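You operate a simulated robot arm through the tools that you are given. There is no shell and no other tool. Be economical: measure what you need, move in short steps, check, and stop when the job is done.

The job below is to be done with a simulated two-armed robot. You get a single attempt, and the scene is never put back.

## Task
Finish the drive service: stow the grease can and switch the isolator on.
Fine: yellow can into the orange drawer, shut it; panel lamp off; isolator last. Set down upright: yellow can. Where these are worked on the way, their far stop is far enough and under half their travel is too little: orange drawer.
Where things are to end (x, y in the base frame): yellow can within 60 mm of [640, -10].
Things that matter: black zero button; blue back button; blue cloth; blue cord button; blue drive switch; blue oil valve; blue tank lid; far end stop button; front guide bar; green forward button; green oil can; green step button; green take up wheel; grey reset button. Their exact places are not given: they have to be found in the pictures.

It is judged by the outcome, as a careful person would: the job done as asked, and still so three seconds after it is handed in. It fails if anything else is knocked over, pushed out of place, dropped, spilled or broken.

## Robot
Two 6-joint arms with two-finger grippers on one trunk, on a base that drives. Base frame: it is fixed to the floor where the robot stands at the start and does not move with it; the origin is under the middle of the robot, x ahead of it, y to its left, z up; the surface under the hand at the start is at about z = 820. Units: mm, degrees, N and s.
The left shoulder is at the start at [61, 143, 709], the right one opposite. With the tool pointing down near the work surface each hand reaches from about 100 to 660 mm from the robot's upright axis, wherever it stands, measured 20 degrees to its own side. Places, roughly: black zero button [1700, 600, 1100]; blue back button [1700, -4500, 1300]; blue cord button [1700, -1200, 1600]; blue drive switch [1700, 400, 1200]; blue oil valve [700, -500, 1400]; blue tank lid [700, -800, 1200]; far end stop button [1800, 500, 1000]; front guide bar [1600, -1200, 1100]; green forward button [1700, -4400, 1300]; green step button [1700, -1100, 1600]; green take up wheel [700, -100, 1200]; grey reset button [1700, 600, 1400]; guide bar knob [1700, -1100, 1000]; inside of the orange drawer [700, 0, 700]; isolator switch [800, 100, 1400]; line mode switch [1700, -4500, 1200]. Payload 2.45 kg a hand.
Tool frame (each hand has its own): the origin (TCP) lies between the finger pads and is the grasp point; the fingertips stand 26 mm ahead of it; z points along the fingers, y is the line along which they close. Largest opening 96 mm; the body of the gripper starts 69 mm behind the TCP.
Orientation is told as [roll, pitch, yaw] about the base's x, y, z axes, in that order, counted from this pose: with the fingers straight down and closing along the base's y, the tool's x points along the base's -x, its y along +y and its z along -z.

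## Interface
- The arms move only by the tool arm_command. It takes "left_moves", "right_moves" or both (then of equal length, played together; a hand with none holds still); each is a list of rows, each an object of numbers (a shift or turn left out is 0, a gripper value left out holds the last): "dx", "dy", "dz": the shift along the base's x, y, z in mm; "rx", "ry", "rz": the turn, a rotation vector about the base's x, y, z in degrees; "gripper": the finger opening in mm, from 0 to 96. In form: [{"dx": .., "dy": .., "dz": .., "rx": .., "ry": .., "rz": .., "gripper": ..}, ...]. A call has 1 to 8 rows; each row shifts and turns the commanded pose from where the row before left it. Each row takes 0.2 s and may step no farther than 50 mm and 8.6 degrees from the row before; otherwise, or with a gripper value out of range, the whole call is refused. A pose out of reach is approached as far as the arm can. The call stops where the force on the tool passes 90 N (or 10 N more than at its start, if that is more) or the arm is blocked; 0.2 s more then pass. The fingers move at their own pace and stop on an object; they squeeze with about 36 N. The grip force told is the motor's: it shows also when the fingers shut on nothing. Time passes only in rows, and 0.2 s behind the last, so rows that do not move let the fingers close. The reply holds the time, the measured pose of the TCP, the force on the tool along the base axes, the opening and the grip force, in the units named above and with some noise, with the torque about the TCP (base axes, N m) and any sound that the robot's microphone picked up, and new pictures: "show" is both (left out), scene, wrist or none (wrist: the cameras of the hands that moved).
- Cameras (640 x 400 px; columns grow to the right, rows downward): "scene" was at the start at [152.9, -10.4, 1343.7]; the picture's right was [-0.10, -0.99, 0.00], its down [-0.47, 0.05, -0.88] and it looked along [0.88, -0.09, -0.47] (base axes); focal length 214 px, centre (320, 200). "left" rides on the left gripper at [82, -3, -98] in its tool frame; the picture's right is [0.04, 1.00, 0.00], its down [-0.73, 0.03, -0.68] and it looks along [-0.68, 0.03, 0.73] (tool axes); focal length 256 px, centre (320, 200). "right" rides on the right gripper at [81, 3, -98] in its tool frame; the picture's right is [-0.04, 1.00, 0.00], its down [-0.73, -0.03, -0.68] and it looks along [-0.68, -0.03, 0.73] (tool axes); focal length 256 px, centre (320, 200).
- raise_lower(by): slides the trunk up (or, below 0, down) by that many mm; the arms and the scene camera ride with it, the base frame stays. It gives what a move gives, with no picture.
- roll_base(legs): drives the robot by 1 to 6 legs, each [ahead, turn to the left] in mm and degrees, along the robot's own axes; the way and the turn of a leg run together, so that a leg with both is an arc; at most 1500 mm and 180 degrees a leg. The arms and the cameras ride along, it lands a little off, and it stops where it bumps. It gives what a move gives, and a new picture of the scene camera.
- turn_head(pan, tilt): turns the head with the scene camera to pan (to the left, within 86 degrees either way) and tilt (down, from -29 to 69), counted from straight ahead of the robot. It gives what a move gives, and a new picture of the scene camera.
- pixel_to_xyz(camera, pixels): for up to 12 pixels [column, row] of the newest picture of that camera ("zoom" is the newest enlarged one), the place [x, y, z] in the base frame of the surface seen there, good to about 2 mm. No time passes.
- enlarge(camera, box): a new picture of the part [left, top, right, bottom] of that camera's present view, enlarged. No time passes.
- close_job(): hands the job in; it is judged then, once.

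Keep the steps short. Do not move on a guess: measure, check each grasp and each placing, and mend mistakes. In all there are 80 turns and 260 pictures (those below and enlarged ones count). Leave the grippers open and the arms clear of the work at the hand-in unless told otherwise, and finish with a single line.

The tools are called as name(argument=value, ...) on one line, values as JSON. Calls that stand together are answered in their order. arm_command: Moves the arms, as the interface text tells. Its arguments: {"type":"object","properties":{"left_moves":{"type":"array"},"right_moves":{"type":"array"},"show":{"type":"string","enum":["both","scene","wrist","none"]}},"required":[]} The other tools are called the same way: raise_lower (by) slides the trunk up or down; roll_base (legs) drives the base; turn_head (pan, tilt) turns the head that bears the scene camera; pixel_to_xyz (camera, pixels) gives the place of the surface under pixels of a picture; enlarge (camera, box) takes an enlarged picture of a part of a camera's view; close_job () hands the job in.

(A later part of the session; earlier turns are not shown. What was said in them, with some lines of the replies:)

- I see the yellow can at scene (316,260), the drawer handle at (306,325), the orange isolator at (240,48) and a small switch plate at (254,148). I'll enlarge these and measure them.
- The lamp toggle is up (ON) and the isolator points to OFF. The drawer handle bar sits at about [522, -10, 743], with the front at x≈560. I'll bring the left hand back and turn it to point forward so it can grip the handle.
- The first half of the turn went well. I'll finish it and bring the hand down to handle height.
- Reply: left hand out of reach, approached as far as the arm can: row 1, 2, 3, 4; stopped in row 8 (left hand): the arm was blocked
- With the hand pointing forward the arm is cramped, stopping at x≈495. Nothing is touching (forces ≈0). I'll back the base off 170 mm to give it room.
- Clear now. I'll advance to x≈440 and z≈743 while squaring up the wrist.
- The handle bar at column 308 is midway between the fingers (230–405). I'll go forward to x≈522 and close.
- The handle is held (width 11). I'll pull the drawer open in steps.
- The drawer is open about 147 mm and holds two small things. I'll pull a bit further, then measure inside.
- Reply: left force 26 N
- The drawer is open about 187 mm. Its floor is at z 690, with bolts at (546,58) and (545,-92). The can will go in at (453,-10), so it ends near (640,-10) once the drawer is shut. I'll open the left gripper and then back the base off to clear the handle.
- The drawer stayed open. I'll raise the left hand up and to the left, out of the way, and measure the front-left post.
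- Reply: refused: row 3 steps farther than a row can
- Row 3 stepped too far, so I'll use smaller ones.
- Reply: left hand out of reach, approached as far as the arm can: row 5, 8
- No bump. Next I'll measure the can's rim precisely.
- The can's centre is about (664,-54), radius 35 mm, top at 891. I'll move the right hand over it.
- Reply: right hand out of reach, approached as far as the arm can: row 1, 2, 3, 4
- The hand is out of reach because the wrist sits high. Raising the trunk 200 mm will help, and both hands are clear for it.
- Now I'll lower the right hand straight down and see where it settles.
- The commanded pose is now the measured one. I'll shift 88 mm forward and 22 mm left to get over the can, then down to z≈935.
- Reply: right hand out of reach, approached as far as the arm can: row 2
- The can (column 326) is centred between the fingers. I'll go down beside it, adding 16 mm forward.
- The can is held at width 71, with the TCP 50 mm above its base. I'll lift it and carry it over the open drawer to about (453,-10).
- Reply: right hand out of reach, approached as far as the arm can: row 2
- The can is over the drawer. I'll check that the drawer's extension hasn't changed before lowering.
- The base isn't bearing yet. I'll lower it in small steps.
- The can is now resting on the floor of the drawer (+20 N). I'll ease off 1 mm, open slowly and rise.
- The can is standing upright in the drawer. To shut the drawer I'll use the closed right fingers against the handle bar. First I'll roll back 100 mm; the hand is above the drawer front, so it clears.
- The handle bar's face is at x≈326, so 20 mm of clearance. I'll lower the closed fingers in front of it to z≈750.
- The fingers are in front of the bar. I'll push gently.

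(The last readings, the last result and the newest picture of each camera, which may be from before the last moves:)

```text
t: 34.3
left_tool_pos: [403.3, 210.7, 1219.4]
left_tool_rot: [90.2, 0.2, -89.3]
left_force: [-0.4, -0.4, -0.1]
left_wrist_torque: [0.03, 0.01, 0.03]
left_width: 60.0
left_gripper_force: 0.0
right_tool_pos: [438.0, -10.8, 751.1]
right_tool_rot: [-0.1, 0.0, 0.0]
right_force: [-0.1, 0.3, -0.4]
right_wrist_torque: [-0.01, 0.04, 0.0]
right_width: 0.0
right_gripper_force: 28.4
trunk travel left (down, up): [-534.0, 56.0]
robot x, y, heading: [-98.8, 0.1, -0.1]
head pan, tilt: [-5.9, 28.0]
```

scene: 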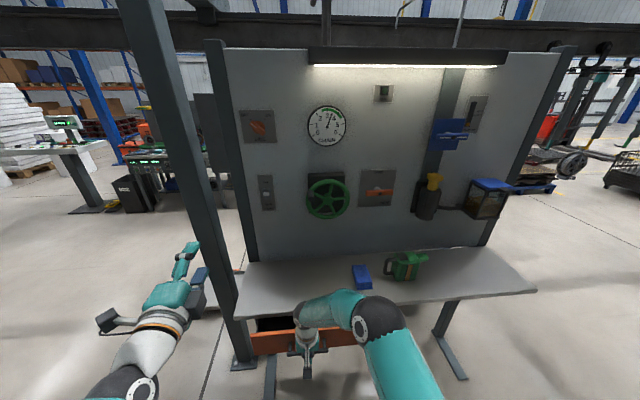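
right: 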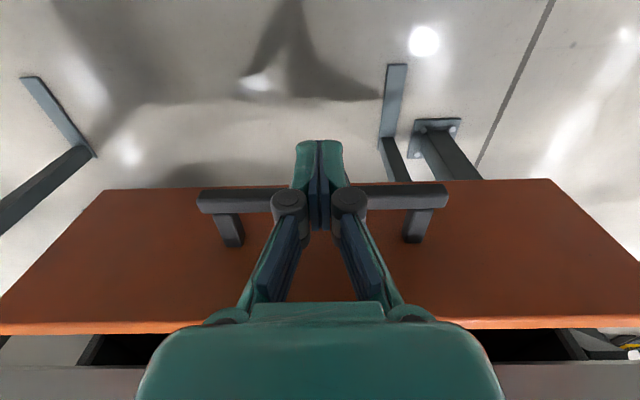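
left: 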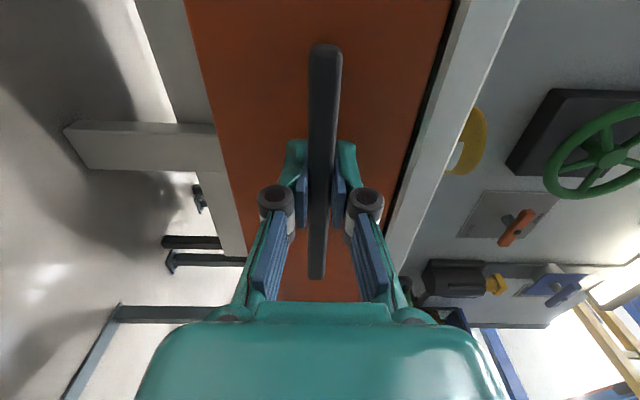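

The drawer is moving freely. I'll keep going until it stops.

arm_command(right_moves=[{"dx": 16}, {"dx": 15}, {"dx": 12}, {"dx": 10}, {"dx": 8}, {"dx": 5}])

```text
t: 35.7
left_tool_pos: [403.2, 211.3, 1220.1]
left_tool_rot: [90.2, 0.2, -89.2]
left_force: [0.6, 0.1, -0.9]
left_wrist_torque: [0.01, 0.02, -0.01]
left_width: 59.8
left_gripper_force: 0.0
right_tool_pos: [501.6, -10.5, 750.2]
right_tool_rot: [-0.1, 0.0, 0.0]
right_force: [-0.6, -0.9, -0.2]
right_wrist_torque: [-0.03, 0.0, 0.01]
right_width: 0.2
right_gripper_force: 28.1
trunk travel left (down, up): [-534.0, 56.0]
robot x, y, heading: [-99.3, 4.1, -0.2]
head pan, tilt: [-5.9, 28.0]
```

scene: 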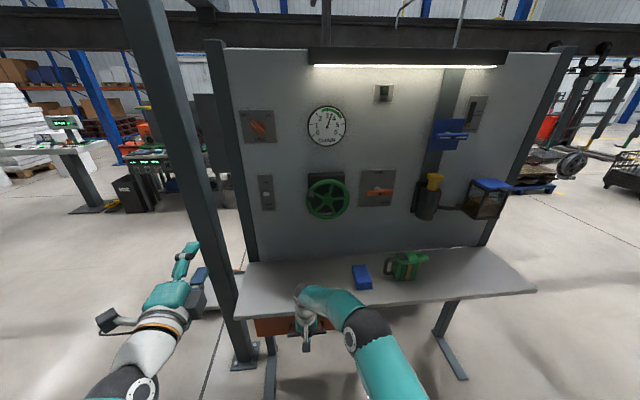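
right: 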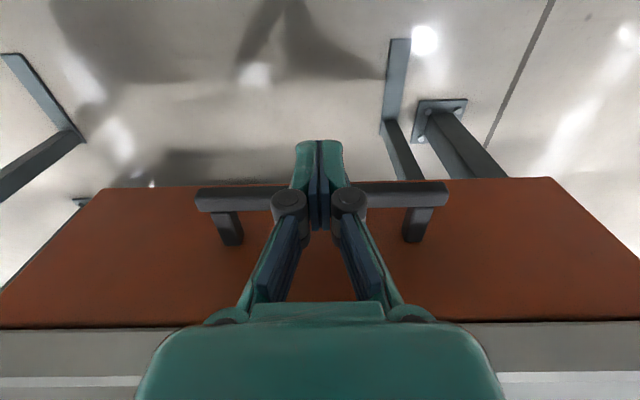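

Nearly shut. I'll nudge on until I feel the stop.

arm_command(right_moves=[{"dx": 3}, {"dx": 3}, {"dx": 3}, {"dx": 3}], show="wrist")

pixel_to_xyz(camera="right", pixels=[[230, 192], [420, 188], [150, 260], [480, 260], [100, 300], [60, 340], [560, 300]])

```text
t: 36.7
left_tool_pos: [396.4, 210.5, 1222.2]
left_tool_rot: [90.5, 0.2, -89.3]
left_force: [0.2, -0.3, -0.6]
left_wrist_torque: [0.0, 0.03, 0.0]
left_width: 60.1
left_gripper_force: 0.1
right_tool_pos: [503.4, -9.4, 749.5]
right_tool_rot: [-0.2, 1.0, 0.1]
right_force: [-44.8, 1.0, 7.5]
right_wrist_torque: [0.5, 0.29, -0.14]
right_width: 6.0
right_gripper_force: 28.8
trunk travel left (down, up): [-534.0, 56.0]
robot x, y, heading: [-101.6, 1.5, -0.1]
head pan, tilt: [-5.9, 28.0]
```

right: 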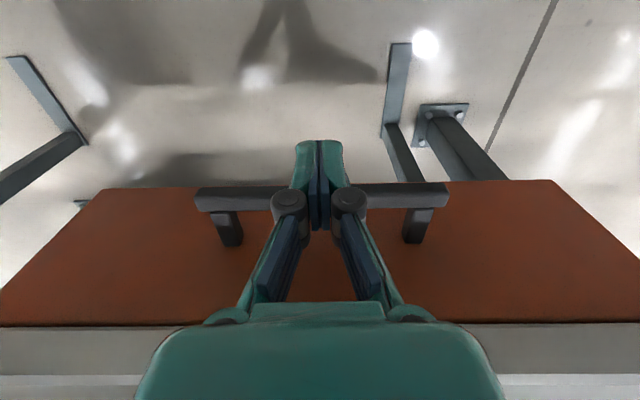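

```text
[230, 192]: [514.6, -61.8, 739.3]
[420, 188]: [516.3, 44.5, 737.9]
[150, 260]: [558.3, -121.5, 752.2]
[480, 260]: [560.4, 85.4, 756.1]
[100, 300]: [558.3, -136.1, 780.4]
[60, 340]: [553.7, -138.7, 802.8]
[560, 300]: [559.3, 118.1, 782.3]
```

The drawer is shut against its stop (−45 N), with the front back at x≈559. I'll withdraw the right hand, raise it and park it to the right.

arm_command(right_moves=[{"dx": -30}, {"dx": -45}, {"dx": -20, "dz": 40, "gripper": 60}, {"dz": 48}, {"dz": 48}, {"dz": 40, "dy": -25}, {"dz": 35, "dy": -35}, {"dz": 35, "dy": -35}], show="none")

arm_command(right_moves=[{"dy": -45}, {"dy": -45}, {"dy": -45}, {}], show="scene")

```text
t: 38.5
left_tool_pos: [402.9, 209.9, 1219.8]
left_tool_rot: [90.2, 0.3, -89.4]
left_force: [0.1, -0.9, -0.5]
left_wrist_torque: [0.02, 0.0, 0.01]
left_width: 60.1
left_gripper_force: 0.1
right_tool_pos: [419.5, -106.7, 995.8]
right_tool_rot: [0.0, 0.0, 0.0]
right_force: [-0.5, -0.3, -1.2]
right_wrist_torque: [0.01, -0.02, 0.0]
right_width: 59.9
right_gripper_force: 0.1
trunk travel left (down, up): [-534.0, 56.0]
robot x, y, heading: [-102.6, 0.7, -0.4]
head pan, tilt: [-5.9, 28.0]
```

```text
t: 39.5
left_tool_pos: [402.7, 211.2, 1219.8]
left_tool_rot: [90.2, 0.2, -89.2]
left_force: [0.5, -0.4, -0.4]
left_wrist_torque: [-0.04, -0.01, 0.01]
left_width: 60.0
left_gripper_force: 0.1
right_tool_pos: [419.7, -240.1, 996.2]
right_tool_rot: [-0.1, 0.0, 0.0]
right_force: [1.0, 0.5, 1.1]
right_wrist_torque: [-0.04, -0.03, 0.0]
right_width: 59.9
right_gripper_force: 0.0
trunk travel left (down, up): [-534.0, 56.0]
robot x, y, heading: [-99.6, -0.6, 0.1]
head pan, tilt: [-5.9, 28.0]
```

scene: 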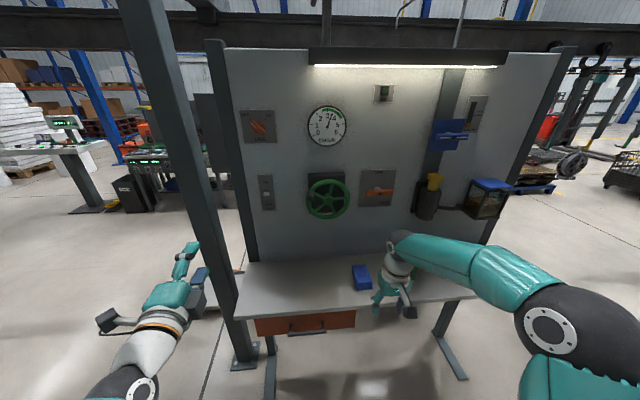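

Next is the lamp switch. I'll raise the trunk 55 mm, tuck the right hand back and drive 190 mm closer.

raise_lower(by=55)

arm_command(right_moves=[{"dx": -30, "dz": 30}, {"dx": -30, "dz": 30}, {"dx": -20, "dz": 20}], left_moves=[{"gripper": 0}, {"gripper": 0}, {"gripper": 0}], show="none")

roll_base(legs=[[190, 0]])

```text
t: 40.5
left_tool_pos: [402.7, 211.2, 1273.7]
left_tool_rot: [90.2, 0.3, -89.3]
left_force: [-0.1, -0.2, 0.1]
left_wrist_torque: [0.02, 0.0, -0.02]
left_width: 60.1
left_gripper_force: 0.0
right_tool_pos: [419.1, -241.0, 1050.4]
right_tool_rot: [0.0, 0.1, -0.1]
right_force: [-0.7, -0.2, 0.5]
right_wrist_torque: [0.02, -0.02, -0.03]
right_width: 60.2
right_gripper_force: 0.1
trunk travel left (down, up): [-589.0, 1.0]
robot x, y, heading: [-100.3, -4.0, 0.0]
head pan, tilt: [-5.9, 28.0]
```

```text
t: 41.3
left_tool_pos: [402.4, 211.0, 1275.5]
left_tool_rot: [90.3, 0.3, -89.4]
left_force: [0.0, 0.1, 0.2]
left_wrist_torque: [-0.02, 0.02, -0.02]
left_width: 0.0
left_gripper_force: 28.5
right_tool_pos: [339.1, -240.9, 1131.4]
right_tool_rot: [0.0, 0.0, -0.1]
right_force: [0.7, -0.3, -0.1]
right_wrist_torque: [0.0, -0.04, -0.02]
right_width: 59.8
right_gripper_force: 0.1
trunk travel left (down, up): [-589.0, 1.0]
robot x, y, heading: [-103.3, 1.6, -0.2]
head pan, tilt: [-5.9, 28.0]
```

```text
t: 42.8
left_tool_pos: [595.9, 211.1, 1274.1]
left_tool_rot: [90.2, 0.3, -89.4]
left_force: [-0.4, -0.3, 0.2]
left_wrist_torque: [0.01, 0.01, 0.03]
left_width: 0.0
left_gripper_force: 28.6
right_tool_pos: [532.7, -242.5, 1130.6]
right_tool_rot: [0.1, 0.1, 0.0]
right_force: [1.3, 0.2, -0.5]
right_wrist_torque: [-0.02, 0.04, -0.01]
right_width: 60.0
right_gripper_force: 0.1
trunk travel left (down, up): [-589.0, 1.0]
robot x, y, heading: [94.9, 2.4, -0.3]
head pan, tilt: [-5.9, 28.0]
```

scene: 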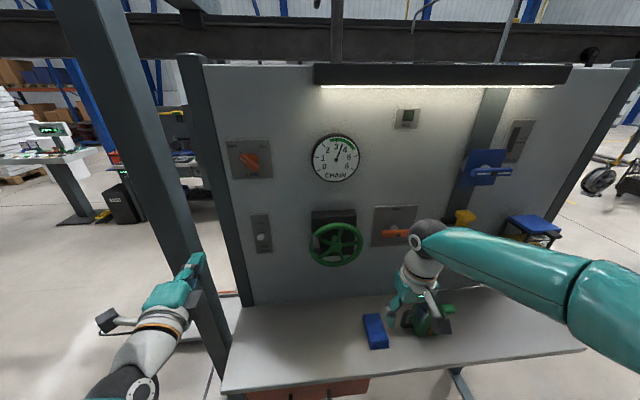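

enlarge(camera="scene", box=[210, 120, 330, 270])

pixel_to_xyz(camera="scene", pixels=[[261, 237], [261, 240], [262, 234], [263, 243], [260, 222], [264, 250], [250, 160], [245, 154], [257, 168], [235, 145], [270, 175]])

```text
2.67 times, centred on (270, 195) of scene
```

zoom: 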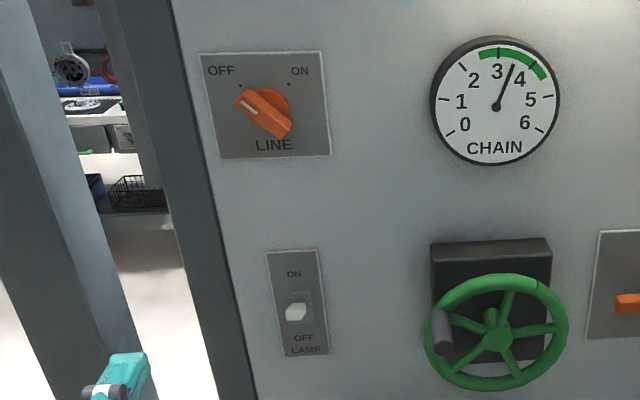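

```text
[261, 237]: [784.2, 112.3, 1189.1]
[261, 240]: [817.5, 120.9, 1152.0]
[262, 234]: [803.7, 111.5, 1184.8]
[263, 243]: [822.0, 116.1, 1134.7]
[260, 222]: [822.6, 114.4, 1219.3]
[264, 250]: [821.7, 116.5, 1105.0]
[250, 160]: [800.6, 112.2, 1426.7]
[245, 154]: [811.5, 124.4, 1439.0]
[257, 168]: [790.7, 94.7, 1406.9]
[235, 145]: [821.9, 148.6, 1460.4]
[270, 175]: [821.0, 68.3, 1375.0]
```

The toggle tip is at (784,112,1187) and its base near z 1165. I'll bring the closed left fingers in front of and above it.

arm_command(left_moves=[{"dx": 20, "dy": -35, "dz": -10}, {"dx": 20, "dy": -35, "dz": -10}, {"dx": 25, "dy": -28, "dz": -20}, {"dx": 35, "dz": -5}, {}])

```text
t: 44.0
left_tool_pos: [692.7, 110.8, 1230.3]
left_tool_rot: [90.3, 0.3, -89.4]
left_force: [0.3, 0.0, 0.8]
left_wrist_torque: [0.01, 0.02, 0.0]
left_width: 0.0
left_gripper_force: 28.4
right_tool_pos: [531.2, -242.9, 1131.7]
right_tool_rot: [0.0, 0.1, -0.1]
right_force: [-0.2, 0.2, 0.0]
right_wrist_torque: [0.0, 0.01, 0.01]
right_width: 60.1
right_gripper_force: 0.0
trunk travel left (down, up): [-589.0, 1.0]
robot x, y, heading: [87.7, -4.8, -0.5]
head pan, tilt: [-5.9, 28.0]
```

scene: 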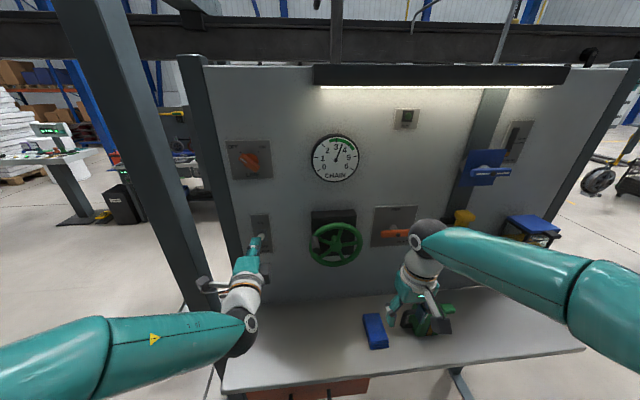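
left: 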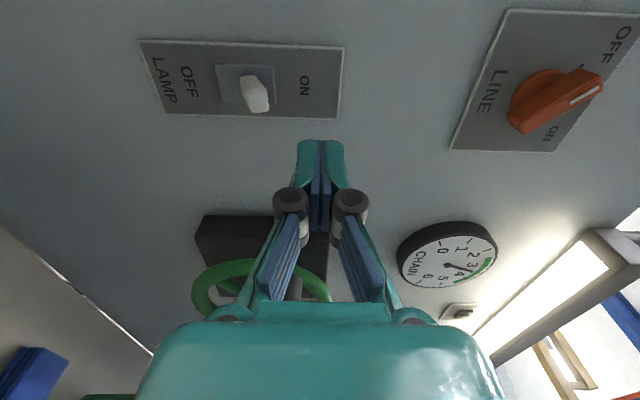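

pixel_to_xyz(camera="left", pixels=[[256, 100], [256, 85], [262, 92], [245, 80], [228, 92], [278, 80], [320, 145]])

```text
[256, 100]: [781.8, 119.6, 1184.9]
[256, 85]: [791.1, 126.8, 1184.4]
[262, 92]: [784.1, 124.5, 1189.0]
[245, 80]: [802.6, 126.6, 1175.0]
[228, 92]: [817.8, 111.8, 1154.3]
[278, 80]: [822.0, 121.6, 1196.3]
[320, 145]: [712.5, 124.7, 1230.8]
```

The toggle's centre is at y≈117. I'll advance above it (tips to x≈800), then press down.

arm_command(left_moves=[{"dx": 40, "dy": 6}, {"dx": 40}, {"dz": -12}, {"dz": -10}, {"dz": -8}, {"dz": -8}])

```text
t: 45.4
left_tool_pos: [771.9, 116.9, 1194.8]
left_tool_rot: [90.4, 0.3, -89.3]
left_force: [-13.0, 1.1, 4.8]
left_wrist_torque: [-0.02, 0.11, 0.0]
left_width: 0.0
left_gripper_force: 28.4
right_tool_pos: [529.7, -241.9, 1133.9]
right_tool_rot: [0.0, -0.1, -0.1]
right_force: [1.1, 0.6, 0.4]
right_wrist_torque: [0.02, -0.05, 0.01]
right_width: 60.1
right_gripper_force: 0.0
trunk travel left (down, up): [-589.0, 1.0]
robot x, y, heading: [90.5, 0.7, -0.3]
head pan, tilt: [-5.9, 28.0]
```

scene: 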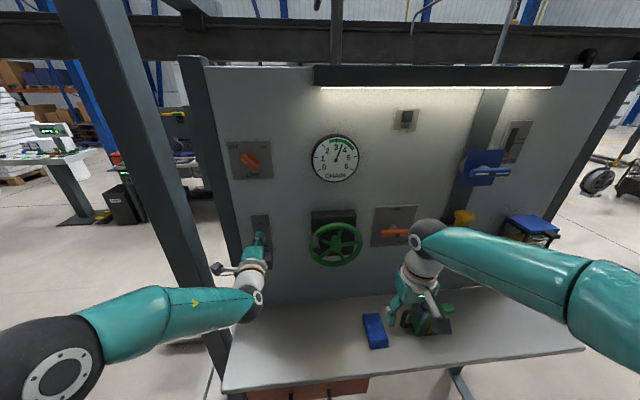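
left: 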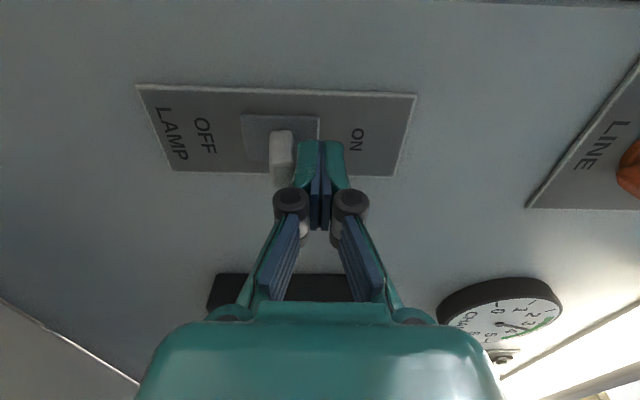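

The fingers are on the nub. I'll continue pressing down.

arm_command(left_moves=[{"dz": -8}, {"dz": -8}, {"dz": -8}, {"dz": -6}])

```text
t: 46.4
left_tool_pos: [774.1, 118.3, 1176.4]
left_tool_rot: [91.9, 0.1, -88.9]
left_force: [3.8, -2.7, 38.1]
left_wrist_torque: [-0.21, -0.86, -0.05]
left_width: 0.0
left_gripper_force: 28.5
right_tool_pos: [528.9, -242.6, 1134.5]
right_tool_rot: [0.0, -0.1, -0.2]
right_force: [-0.6, 1.2, -0.1]
right_wrist_torque: [-0.01, -0.03, 0.03]
right_width: 60.2
right_gripper_force: 0.0
trunk travel left (down, up): [-589.0, 1.0]
robot x, y, heading: [92.6, -1.9, -0.4]
head pan, tilt: [-5.9, 28.0]
```

scene: 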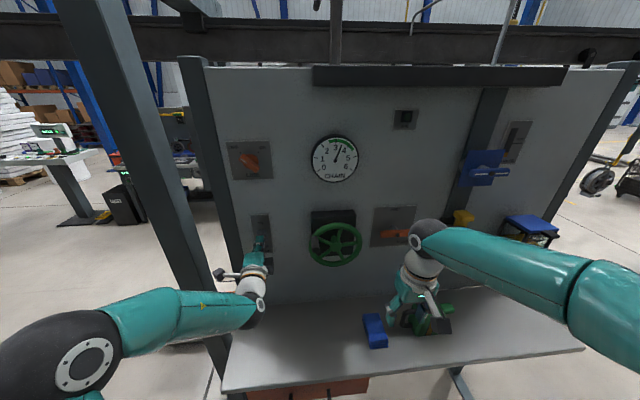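
left: 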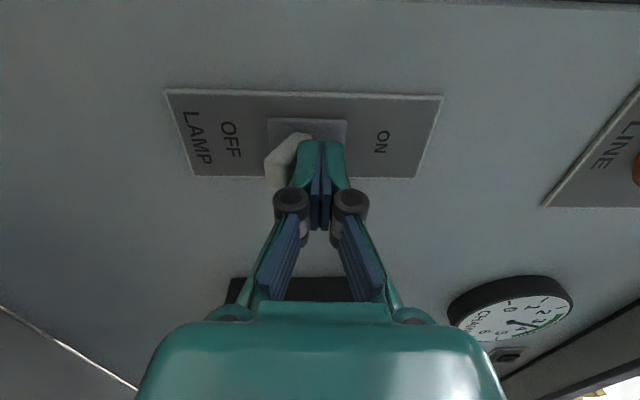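

The overhead lamp is out and the toggle sits at OFF. I'll back off upward and away.

arm_command(left_moves=[{"dz": 15}, {"dz": 15, "dx": -15}, {"dx": -45}, {"dx": -45, "gripper": 60}, {"dz": 20}])

enlarge(camera="scene", box=[210, 120, 330, 270])

```text
t: 47.6
left_tool_pos: [669.9, 117.6, 1211.4]
left_tool_rot: [90.2, 0.3, -89.4]
left_force: [0.5, 0.1, -0.4]
left_wrist_torque: [-0.02, 0.02, -0.02]
left_width: 60.0
left_gripper_force: 0.0
right_tool_pos: [531.2, -241.9, 1131.8]
right_tool_rot: [0.0, 0.0, -0.1]
right_force: [0.0, 0.0, -0.9]
right_wrist_torque: [-0.01, -0.01, -0.02]
right_width: 60.1
right_gripper_force: 0.0
trunk travel left (down, up): [-589.0, 1.0]
robot x, y, heading: [90.2, -0.2, -0.0]
head pan, tilt: [-5.9, 28.0]
```

scene: 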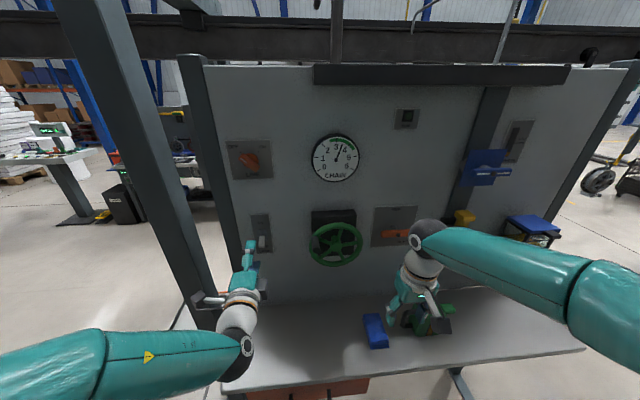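
left: 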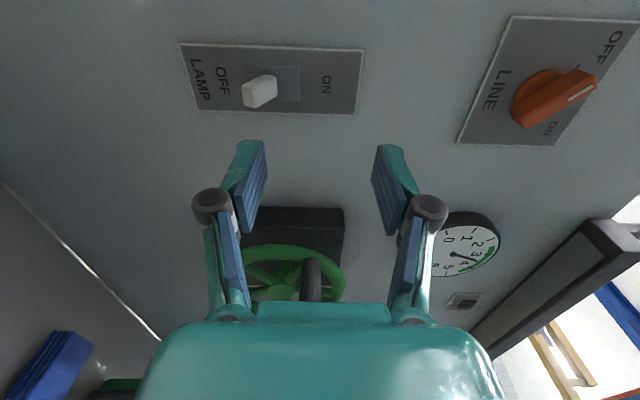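

```text
2.67 times, centred on (270, 195) of scene
```

zoom: 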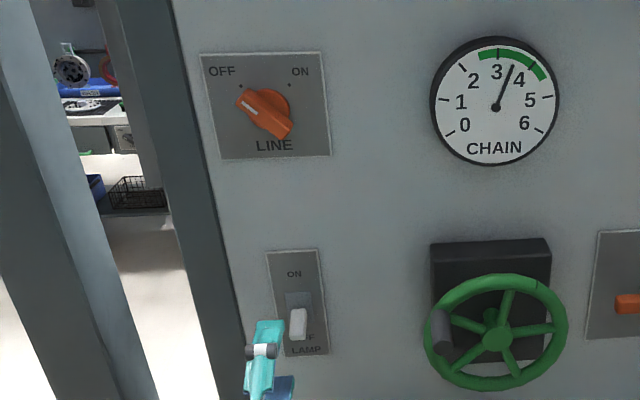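

The toggle holds at OFF and the lamp is out. Now I'll measure the isolator handle.

enlarge(camera="scene", box=[220, 130, 284, 190])

pixel_to_xyz(camera="left", pixels=[[590, 86], [575, 93], [560, 100], [545, 107], [525, 116], [545, 85], [530, 85], [475, 90]])

```text
6.67 times, centred on (252, 160) of scene
```

zoom: 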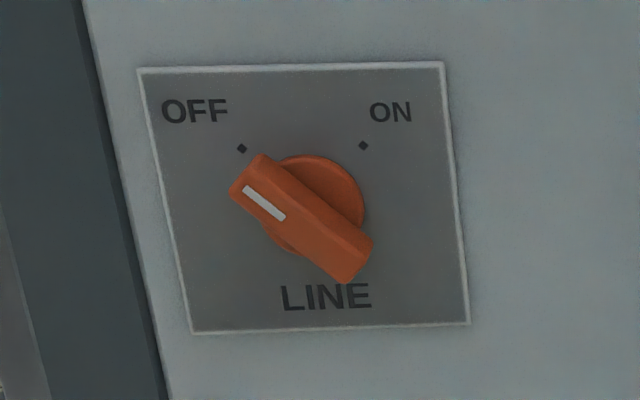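

```text
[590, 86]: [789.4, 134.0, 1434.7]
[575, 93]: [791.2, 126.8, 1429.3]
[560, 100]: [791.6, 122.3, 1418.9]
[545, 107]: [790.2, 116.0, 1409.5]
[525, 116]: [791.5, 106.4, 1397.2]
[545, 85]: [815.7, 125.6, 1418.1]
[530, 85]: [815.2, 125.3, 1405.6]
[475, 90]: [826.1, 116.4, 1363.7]
```

pixel_to_xyz(camera="zoom", pixels=[[250, 175], [265, 203], [300, 222], [345, 260], [355, 240], [325, 265], [280, 180], [350, 190], [242, 148], [363, 145], [240, 185], [270, 230]])

```text
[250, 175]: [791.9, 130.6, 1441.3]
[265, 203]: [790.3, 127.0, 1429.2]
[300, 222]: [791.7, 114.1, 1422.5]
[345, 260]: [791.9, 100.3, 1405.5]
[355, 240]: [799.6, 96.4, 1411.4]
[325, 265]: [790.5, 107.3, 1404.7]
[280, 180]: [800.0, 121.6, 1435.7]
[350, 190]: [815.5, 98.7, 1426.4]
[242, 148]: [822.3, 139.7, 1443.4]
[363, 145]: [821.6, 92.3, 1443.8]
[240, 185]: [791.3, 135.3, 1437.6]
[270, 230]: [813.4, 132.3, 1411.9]
```

The isolator's centre is (y 116, z 1420). Its handle lies at 45° toward OFF, with the ridge at x≈791. I'll turn the left wrist −135° about x so the fingers will straddle the handle, rising at the same time.

arm_command(left_moves=[{"dx": -20, "rx": -8.44}, {"dx": -10, "dz": 20, "rx": -8.44}, {"dz": 20, "rx": -8.44}, {"dz": 20, "rx": -8.44}, {"dz": 20, "rx": -8.44}, {"dz": 20, "rx": -8.44}, {"dz": 20, "rx": -8.44}, {"dz": 20, "rx": -8.44}], show="scene")

arm_command(left_moves=[{"dz": 15, "rx": -8.44}, {"dz": 15, "rx": -8.44}, {"dz": 15, "rx": -8.44}, {"dz": 15, "rx": -8.44}, {"rx": -8.44}, {"rx": -8.44}, {"rx": -8.44}, {"rx": -8.44}])

```text
t: 49.4
left_tool_pos: [640.4, 118.2, 1352.7]
left_tool_rot: [88.6, -67.4, -88.2]
left_force: [0.5, 0.1, -0.3]
left_wrist_torque: [0.0, -0.02, -0.01]
left_width: 59.7
left_gripper_force: 0.1
right_tool_pos: [531.3, -241.5, 1131.6]
right_tool_rot: [0.0, 0.0, -0.1]
right_force: [-0.3, 0.6, -1.6]
right_wrist_torque: [-0.01, -0.02, -0.02]
right_width: 60.1
right_gripper_force: 0.0
trunk travel left (down, up): [-589.0, 1.0]
robot x, y, heading: [93.8, 0.2, -0.0]
head pan, tilt: [-5.9, 28.0]
```

scene: 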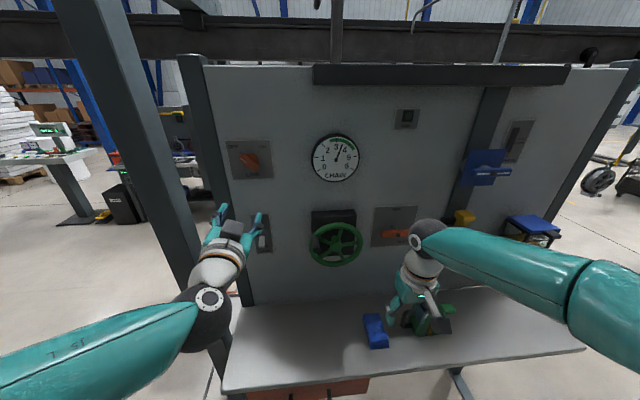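

```text
t: 51.2
left_tool_pos: [639.1, 117.5, 1412.5]
left_tool_rot: [-88.9, -45.1, 89.1]
left_force: [-0.6, 0.0, -0.2]
left_wrist_torque: [-0.01, 0.0, 0.01]
left_width: 59.9
left_gripper_force: 0.0
right_tool_pos: [531.8, -242.3, 1131.7]
right_tool_rot: [0.1, 0.0, -0.2]
right_force: [-0.7, -0.8, 1.0]
right_wrist_torque: [-0.05, 0.0, -0.01]
right_width: 60.0
right_gripper_force: 0.0
trunk travel left (down, up): [-589.0, 1.0]
robot x, y, heading: [90.5, -0.3, -0.1]
head pan, tilt: [-5.9, 28.0]
```

scene: 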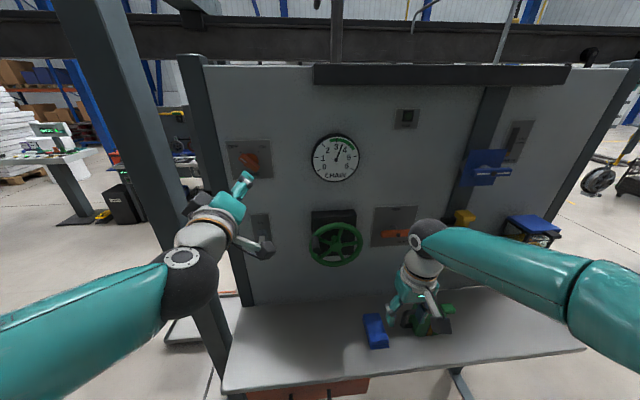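
left: 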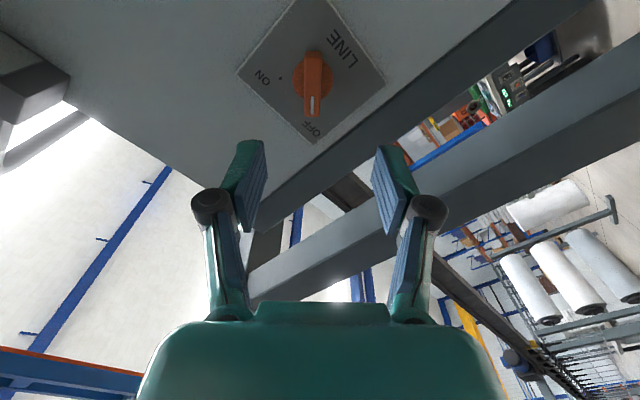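

The handle lies along the tool's axis plane (column 313), so it's aligned. I'll approach to x≈735 at z 1420.

arm_command(left_moves=[{"dx": 40, "dy": -1.5, "dz": 7.5}, {"dx": 30}, {"dx": 25}, {}])

```text
t: 52.2
left_tool_pos: [734.3, 116.5, 1419.3]
left_tool_rot: [-89.1, -45.1, 89.1]
left_force: [0.3, 0.4, 0.1]
left_wrist_torque: [-0.04, 0.0, -0.02]
left_width: 60.0
left_gripper_force: 0.0
right_tool_pos: [531.1, -242.1, 1132.5]
right_tool_rot: [0.0, 0.0, -0.1]
right_force: [0.1, -0.1, -0.5]
right_wrist_torque: [0.02, 0.0, -0.02]
right_width: 59.8
right_gripper_force: 0.1
trunk travel left (down, up): [-589.0, 1.0]
robot x, y, heading: [89.8, -0.7, -0.1]
head pan, tilt: [-5.9, 28.0]
```

scene: 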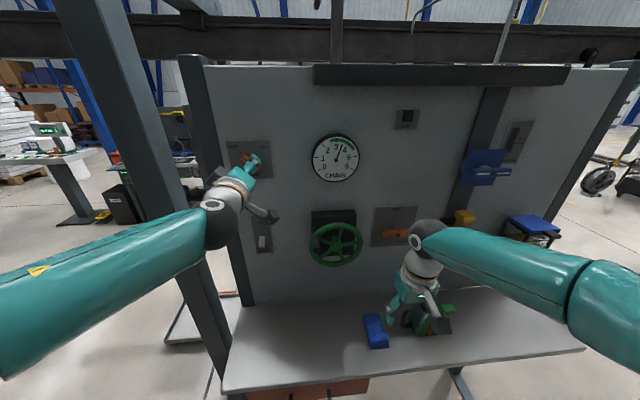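
left: 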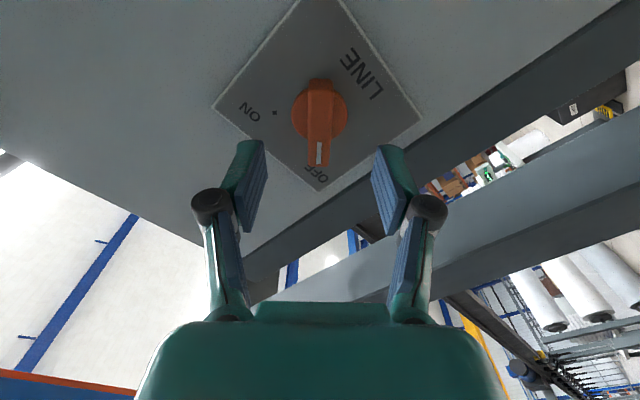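

The handle (column 319) is centred between the fingers. I'll advance to x≈781 and close.

arm_command(left_moves=[{"dx": 25}, {"dx": 21}, {"gripper": 30}, {"gripper": 5}, {"gripper": 5}, {"gripper": 5}], show="wrist")

```text
t: 53.6
left_tool_pos: [780.5, 116.1, 1419.4]
left_tool_rot: [-89.1, -45.2, 89.1]
left_force: [-0.8, 1.1, 0.0]
left_wrist_torque: [0.0, 0.09, -0.07]
left_width: 15.9
left_gripper_force: 41.9
right_tool_pos: [532.5, -241.6, 1131.1]
right_tool_rot: [0.0, 0.0, -0.1]
right_force: [-0.5, -0.8, 0.5]
right_wrist_torque: [-0.03, -0.01, 0.03]
right_width: 60.3
right_gripper_force: 0.1
trunk travel left (down, up): [-589.0, 1.0]
robot x, y, heading: [91.8, -1.3, -0.2]
head pan, tilt: [-5.9, 28.0]
```

left: 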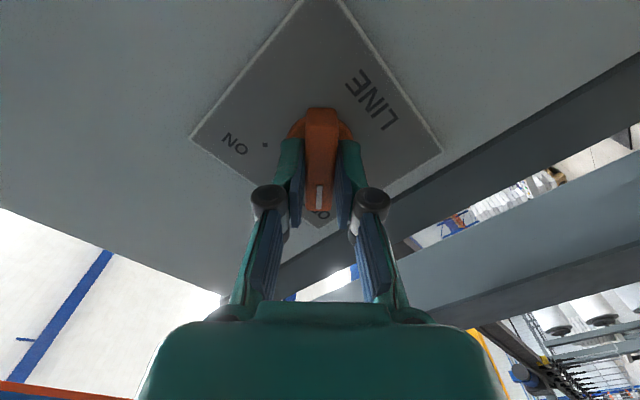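

The handle is gripped (16 mm, negligible side force). I'll turn it clockwise toward ON.

arm_command(left_moves=[{"rx": 8.4}, {"rx": 8.4}, {"rx": 8.4}, {"rx": 8.4}, {"rx": 8.4}, {"rx": 8.4}], show="wrist")

```text
t: 55.0
left_tool_pos: [780.3, 116.4, 1418.8]
left_tool_rot: [83.3, -84.2, -83.0]
left_force: [-6.9, 2.5, -7.8]
left_wrist_torque: [-0.01, -0.45, 0.01]
left_width: 16.0
left_gripper_force: 42.0
right_tool_pos: [531.6, -241.6, 1131.3]
right_tool_rot: [0.0, 0.0, -0.1]
right_force: [0.1, 0.3, 0.3]
right_wrist_torque: [0.01, -0.01, -0.01]
right_width: 59.7
right_gripper_force: 0.1
trunk travel left (down, up): [-589.0, 1.0]
robot x, y, heading: [90.6, 0.9, -0.2]
head pan, tilt: [-5.9, 28.0]
```

left: 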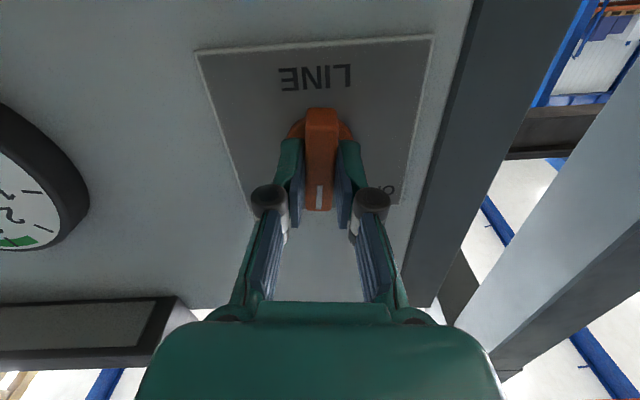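

The handle follows the hand. I'll turn the remaining 40°.

arm_command(left_moves=[{"rx": 8.4}, {"rx": 8.4}, {"rx": 8.4}, {"rx": 8.4}, {"rx": 6}, {}], show="wrist")

```text
t: 56.4
left_tool_pos: [779.6, 118.6, 1419.5]
left_tool_rot: [89.6, -44.8, -88.9]
left_force: [-8.3, 4.1, -11.0]
left_wrist_torque: [-0.27, -0.04, -0.34]
left_width: 15.7
left_gripper_force: 42.0
right_tool_pos: [530.7, -240.9, 1132.1]
right_tool_rot: [0.0, 0.0, -0.1]
right_force: [-0.3, 0.6, -0.3]
right_wrist_torque: [0.0, -0.01, 0.0]
right_width: 60.3
right_gripper_force: 0.0
trunk travel left (down, up): [-589.0, 1.0]
robot x, y, heading: [93.6, -4.2, -0.0]
head pan, tilt: [-5.9, 28.0]
```

left: 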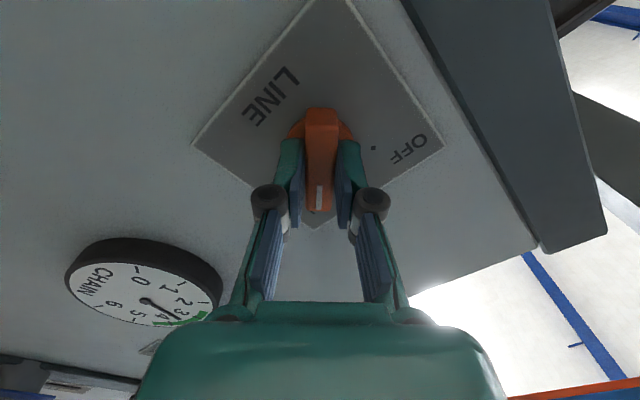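

The handle now points to ON. I'll release and back straight out.

arm_command(left_moves=[{"gripper": 30}, {"gripper": 60}, {"gripper": 60}, {"dx": -40}, {"dx": -45}, {"dx": -45}])

enlarge(camera="scene", box=[210, 90, 450, 270])

```text
t: 57.8
left_tool_pos: [648.9, 118.1, 1421.0]
left_tool_rot: [89.8, -44.8, -89.1]
left_force: [-0.3, -0.7, -0.7]
left_wrist_torque: [-0.01, -0.01, 0.01]
left_width: 60.0
left_gripper_force: 0.1
right_tool_pos: [531.5, -240.5, 1133.2]
right_tool_rot: [0.0, -0.1, -0.1]
right_force: [-0.6, -0.3, 1.1]
right_wrist_torque: [-0.01, -0.01, 0.0]
right_width: 59.9
right_gripper_force: 0.0
trunk travel left (down, up): [-589.0, 1.0]
robot x, y, heading: [91.5, -4.3, 0.1]
head pan, tilt: [-5.9, 28.0]
```

scene: 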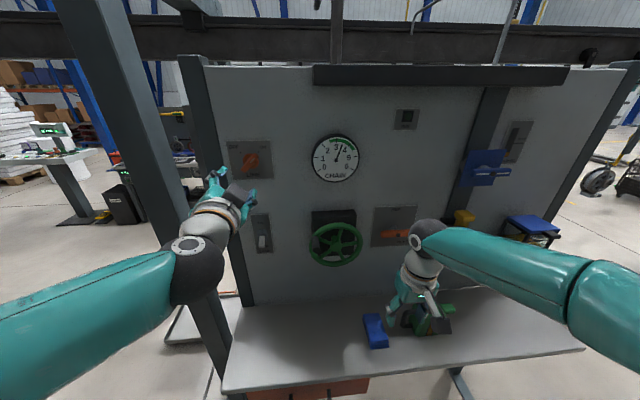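
left: 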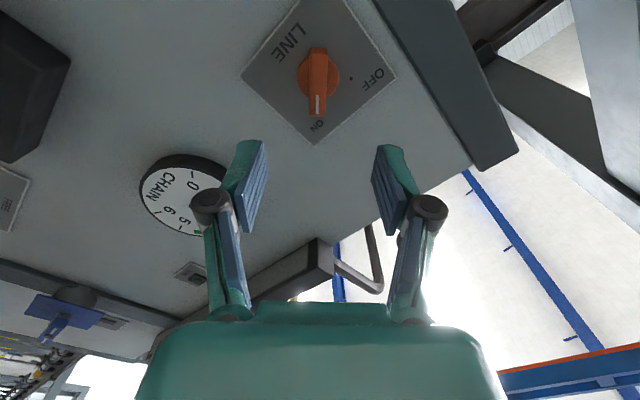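

```text
2.22 times, centred on (330, 180) of scene
```

zoom: 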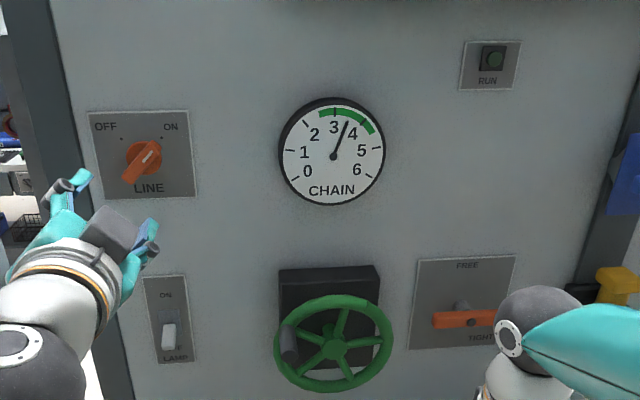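

The isolator points to ON, the LAMP toggle is OFF and the drawer is shut. I'll drive back to clear the work, then check everything, including the RUN indicator.

roll_base(legs=[[-250, 0]])

enlarge(camera="scene", box=[200, 30, 520, 230])

arm_command(left_moves=[{"gripper": 90}, {}, {}, {}], right_moves=[{"gripper": 90}, {}, {}, {}], show="scene")

enlarge(camera="scene", box=[340, 60, 440, 130])

```text
t: 59.7
left_tool_pos: [398.3, 117.7, 1420.4]
left_tool_rot: [89.7, -44.8, -89.0]
left_force: [-0.7, 0.7, 0.4]
left_wrist_torque: [-0.01, 0.03, -0.01]
left_width: 59.9
left_gripper_force: 0.0
right_tool_pos: [279.4, -239.6, 1131.4]
right_tool_rot: [0.0, -0.2, 0.1]
right_force: [-0.1, 0.1, 0.4]
right_wrist_torque: [-0.01, -0.06, 0.0]
right_width: 59.8
right_gripper_force: 0.0
trunk travel left (down, up): [-589.0, 1.0]
robot x, y, heading: [-158.4, -0.7, -0.1]
head pan, tilt: [-5.9, 28.0]
```

scene: 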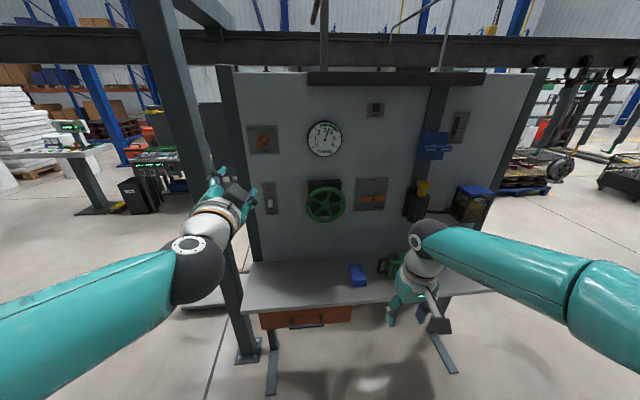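

```text
2.00 times, centred on (360, 130) of scene
```

zoom: 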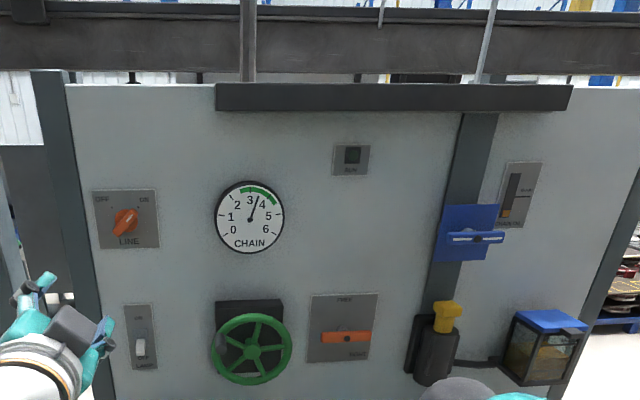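

```text
t: 60.7
left_tool_pos: [399.4, 118.4, 1420.1]
left_tool_rot: [89.6, -44.7, -89.0]
left_force: [-1.0, 0.7, 0.6]
left_wrist_torque: [-0.01, 0.02, 0.01]
left_width: 90.0
left_gripper_force: 0.0
right_tool_pos: [282.3, -239.6, 1132.8]
right_tool_rot: [0.0, 0.0, 0.0]
right_force: [-0.4, 0.6, 1.0]
right_wrist_torque: [0.06, 0.0, 0.0]
right_width: 90.2
right_gripper_force: 0.1
trunk travel left (down, up): [-589.0, 1.0]
robot x, y, heading: [-158.6, -0.5, -0.4]
head pan, tilt: [-5.9, 28.0]
```

scene: 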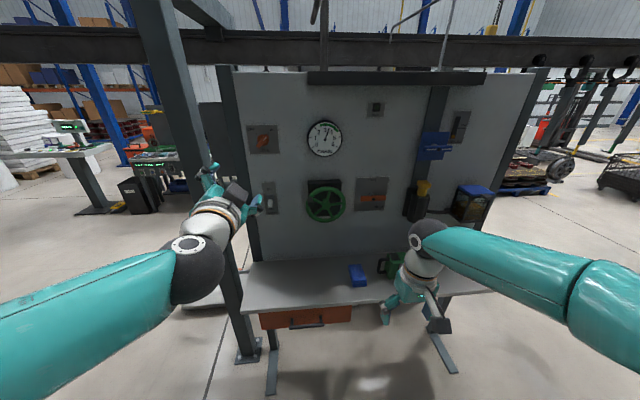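

```text
5.71 times, centred on (390, 95) of scene
```

zoom: 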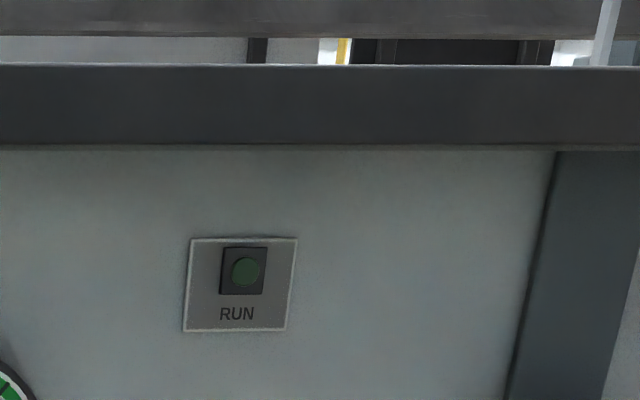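

RUN just shows a plain green lens. I'll take one close look at the isolator and the drawer.

enlarge(camera="scene", box=[240, 115, 290, 215])

enlarge(camera="scene", box=[230, 240, 480, 340])

pixel_to_xyz(camera="scene", pixels=[[280, 322], [340, 316], [306, 323]])

```text
4.00 times, centred on (265, 165) of scene
```

zoom: 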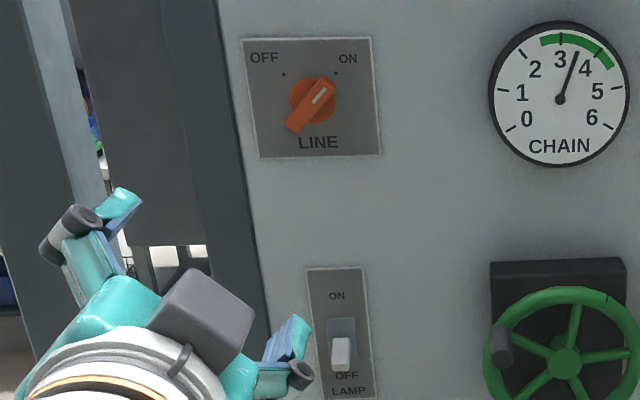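

```text
2.56 times, centred on (355, 290) of scene
```

zoom: 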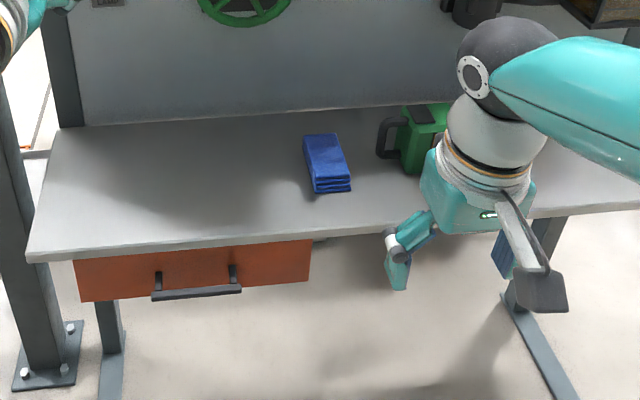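

```text
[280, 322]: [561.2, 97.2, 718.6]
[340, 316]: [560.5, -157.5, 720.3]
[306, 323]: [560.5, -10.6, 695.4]
```

The drawer is shut (front at x≈560), the lamp is off, the isolator is at ON, and the cloth and oil can haven't moved. The grippers are open and the arms are clear, so I'm handing in.

close_job()

```text
The job is handed in.
```

The grease can was set upright in the orange drawer and the drawer shut (can at about [636, -12], worked out from where I set it down), the panel lamp is off, and the isolator was switched on last.
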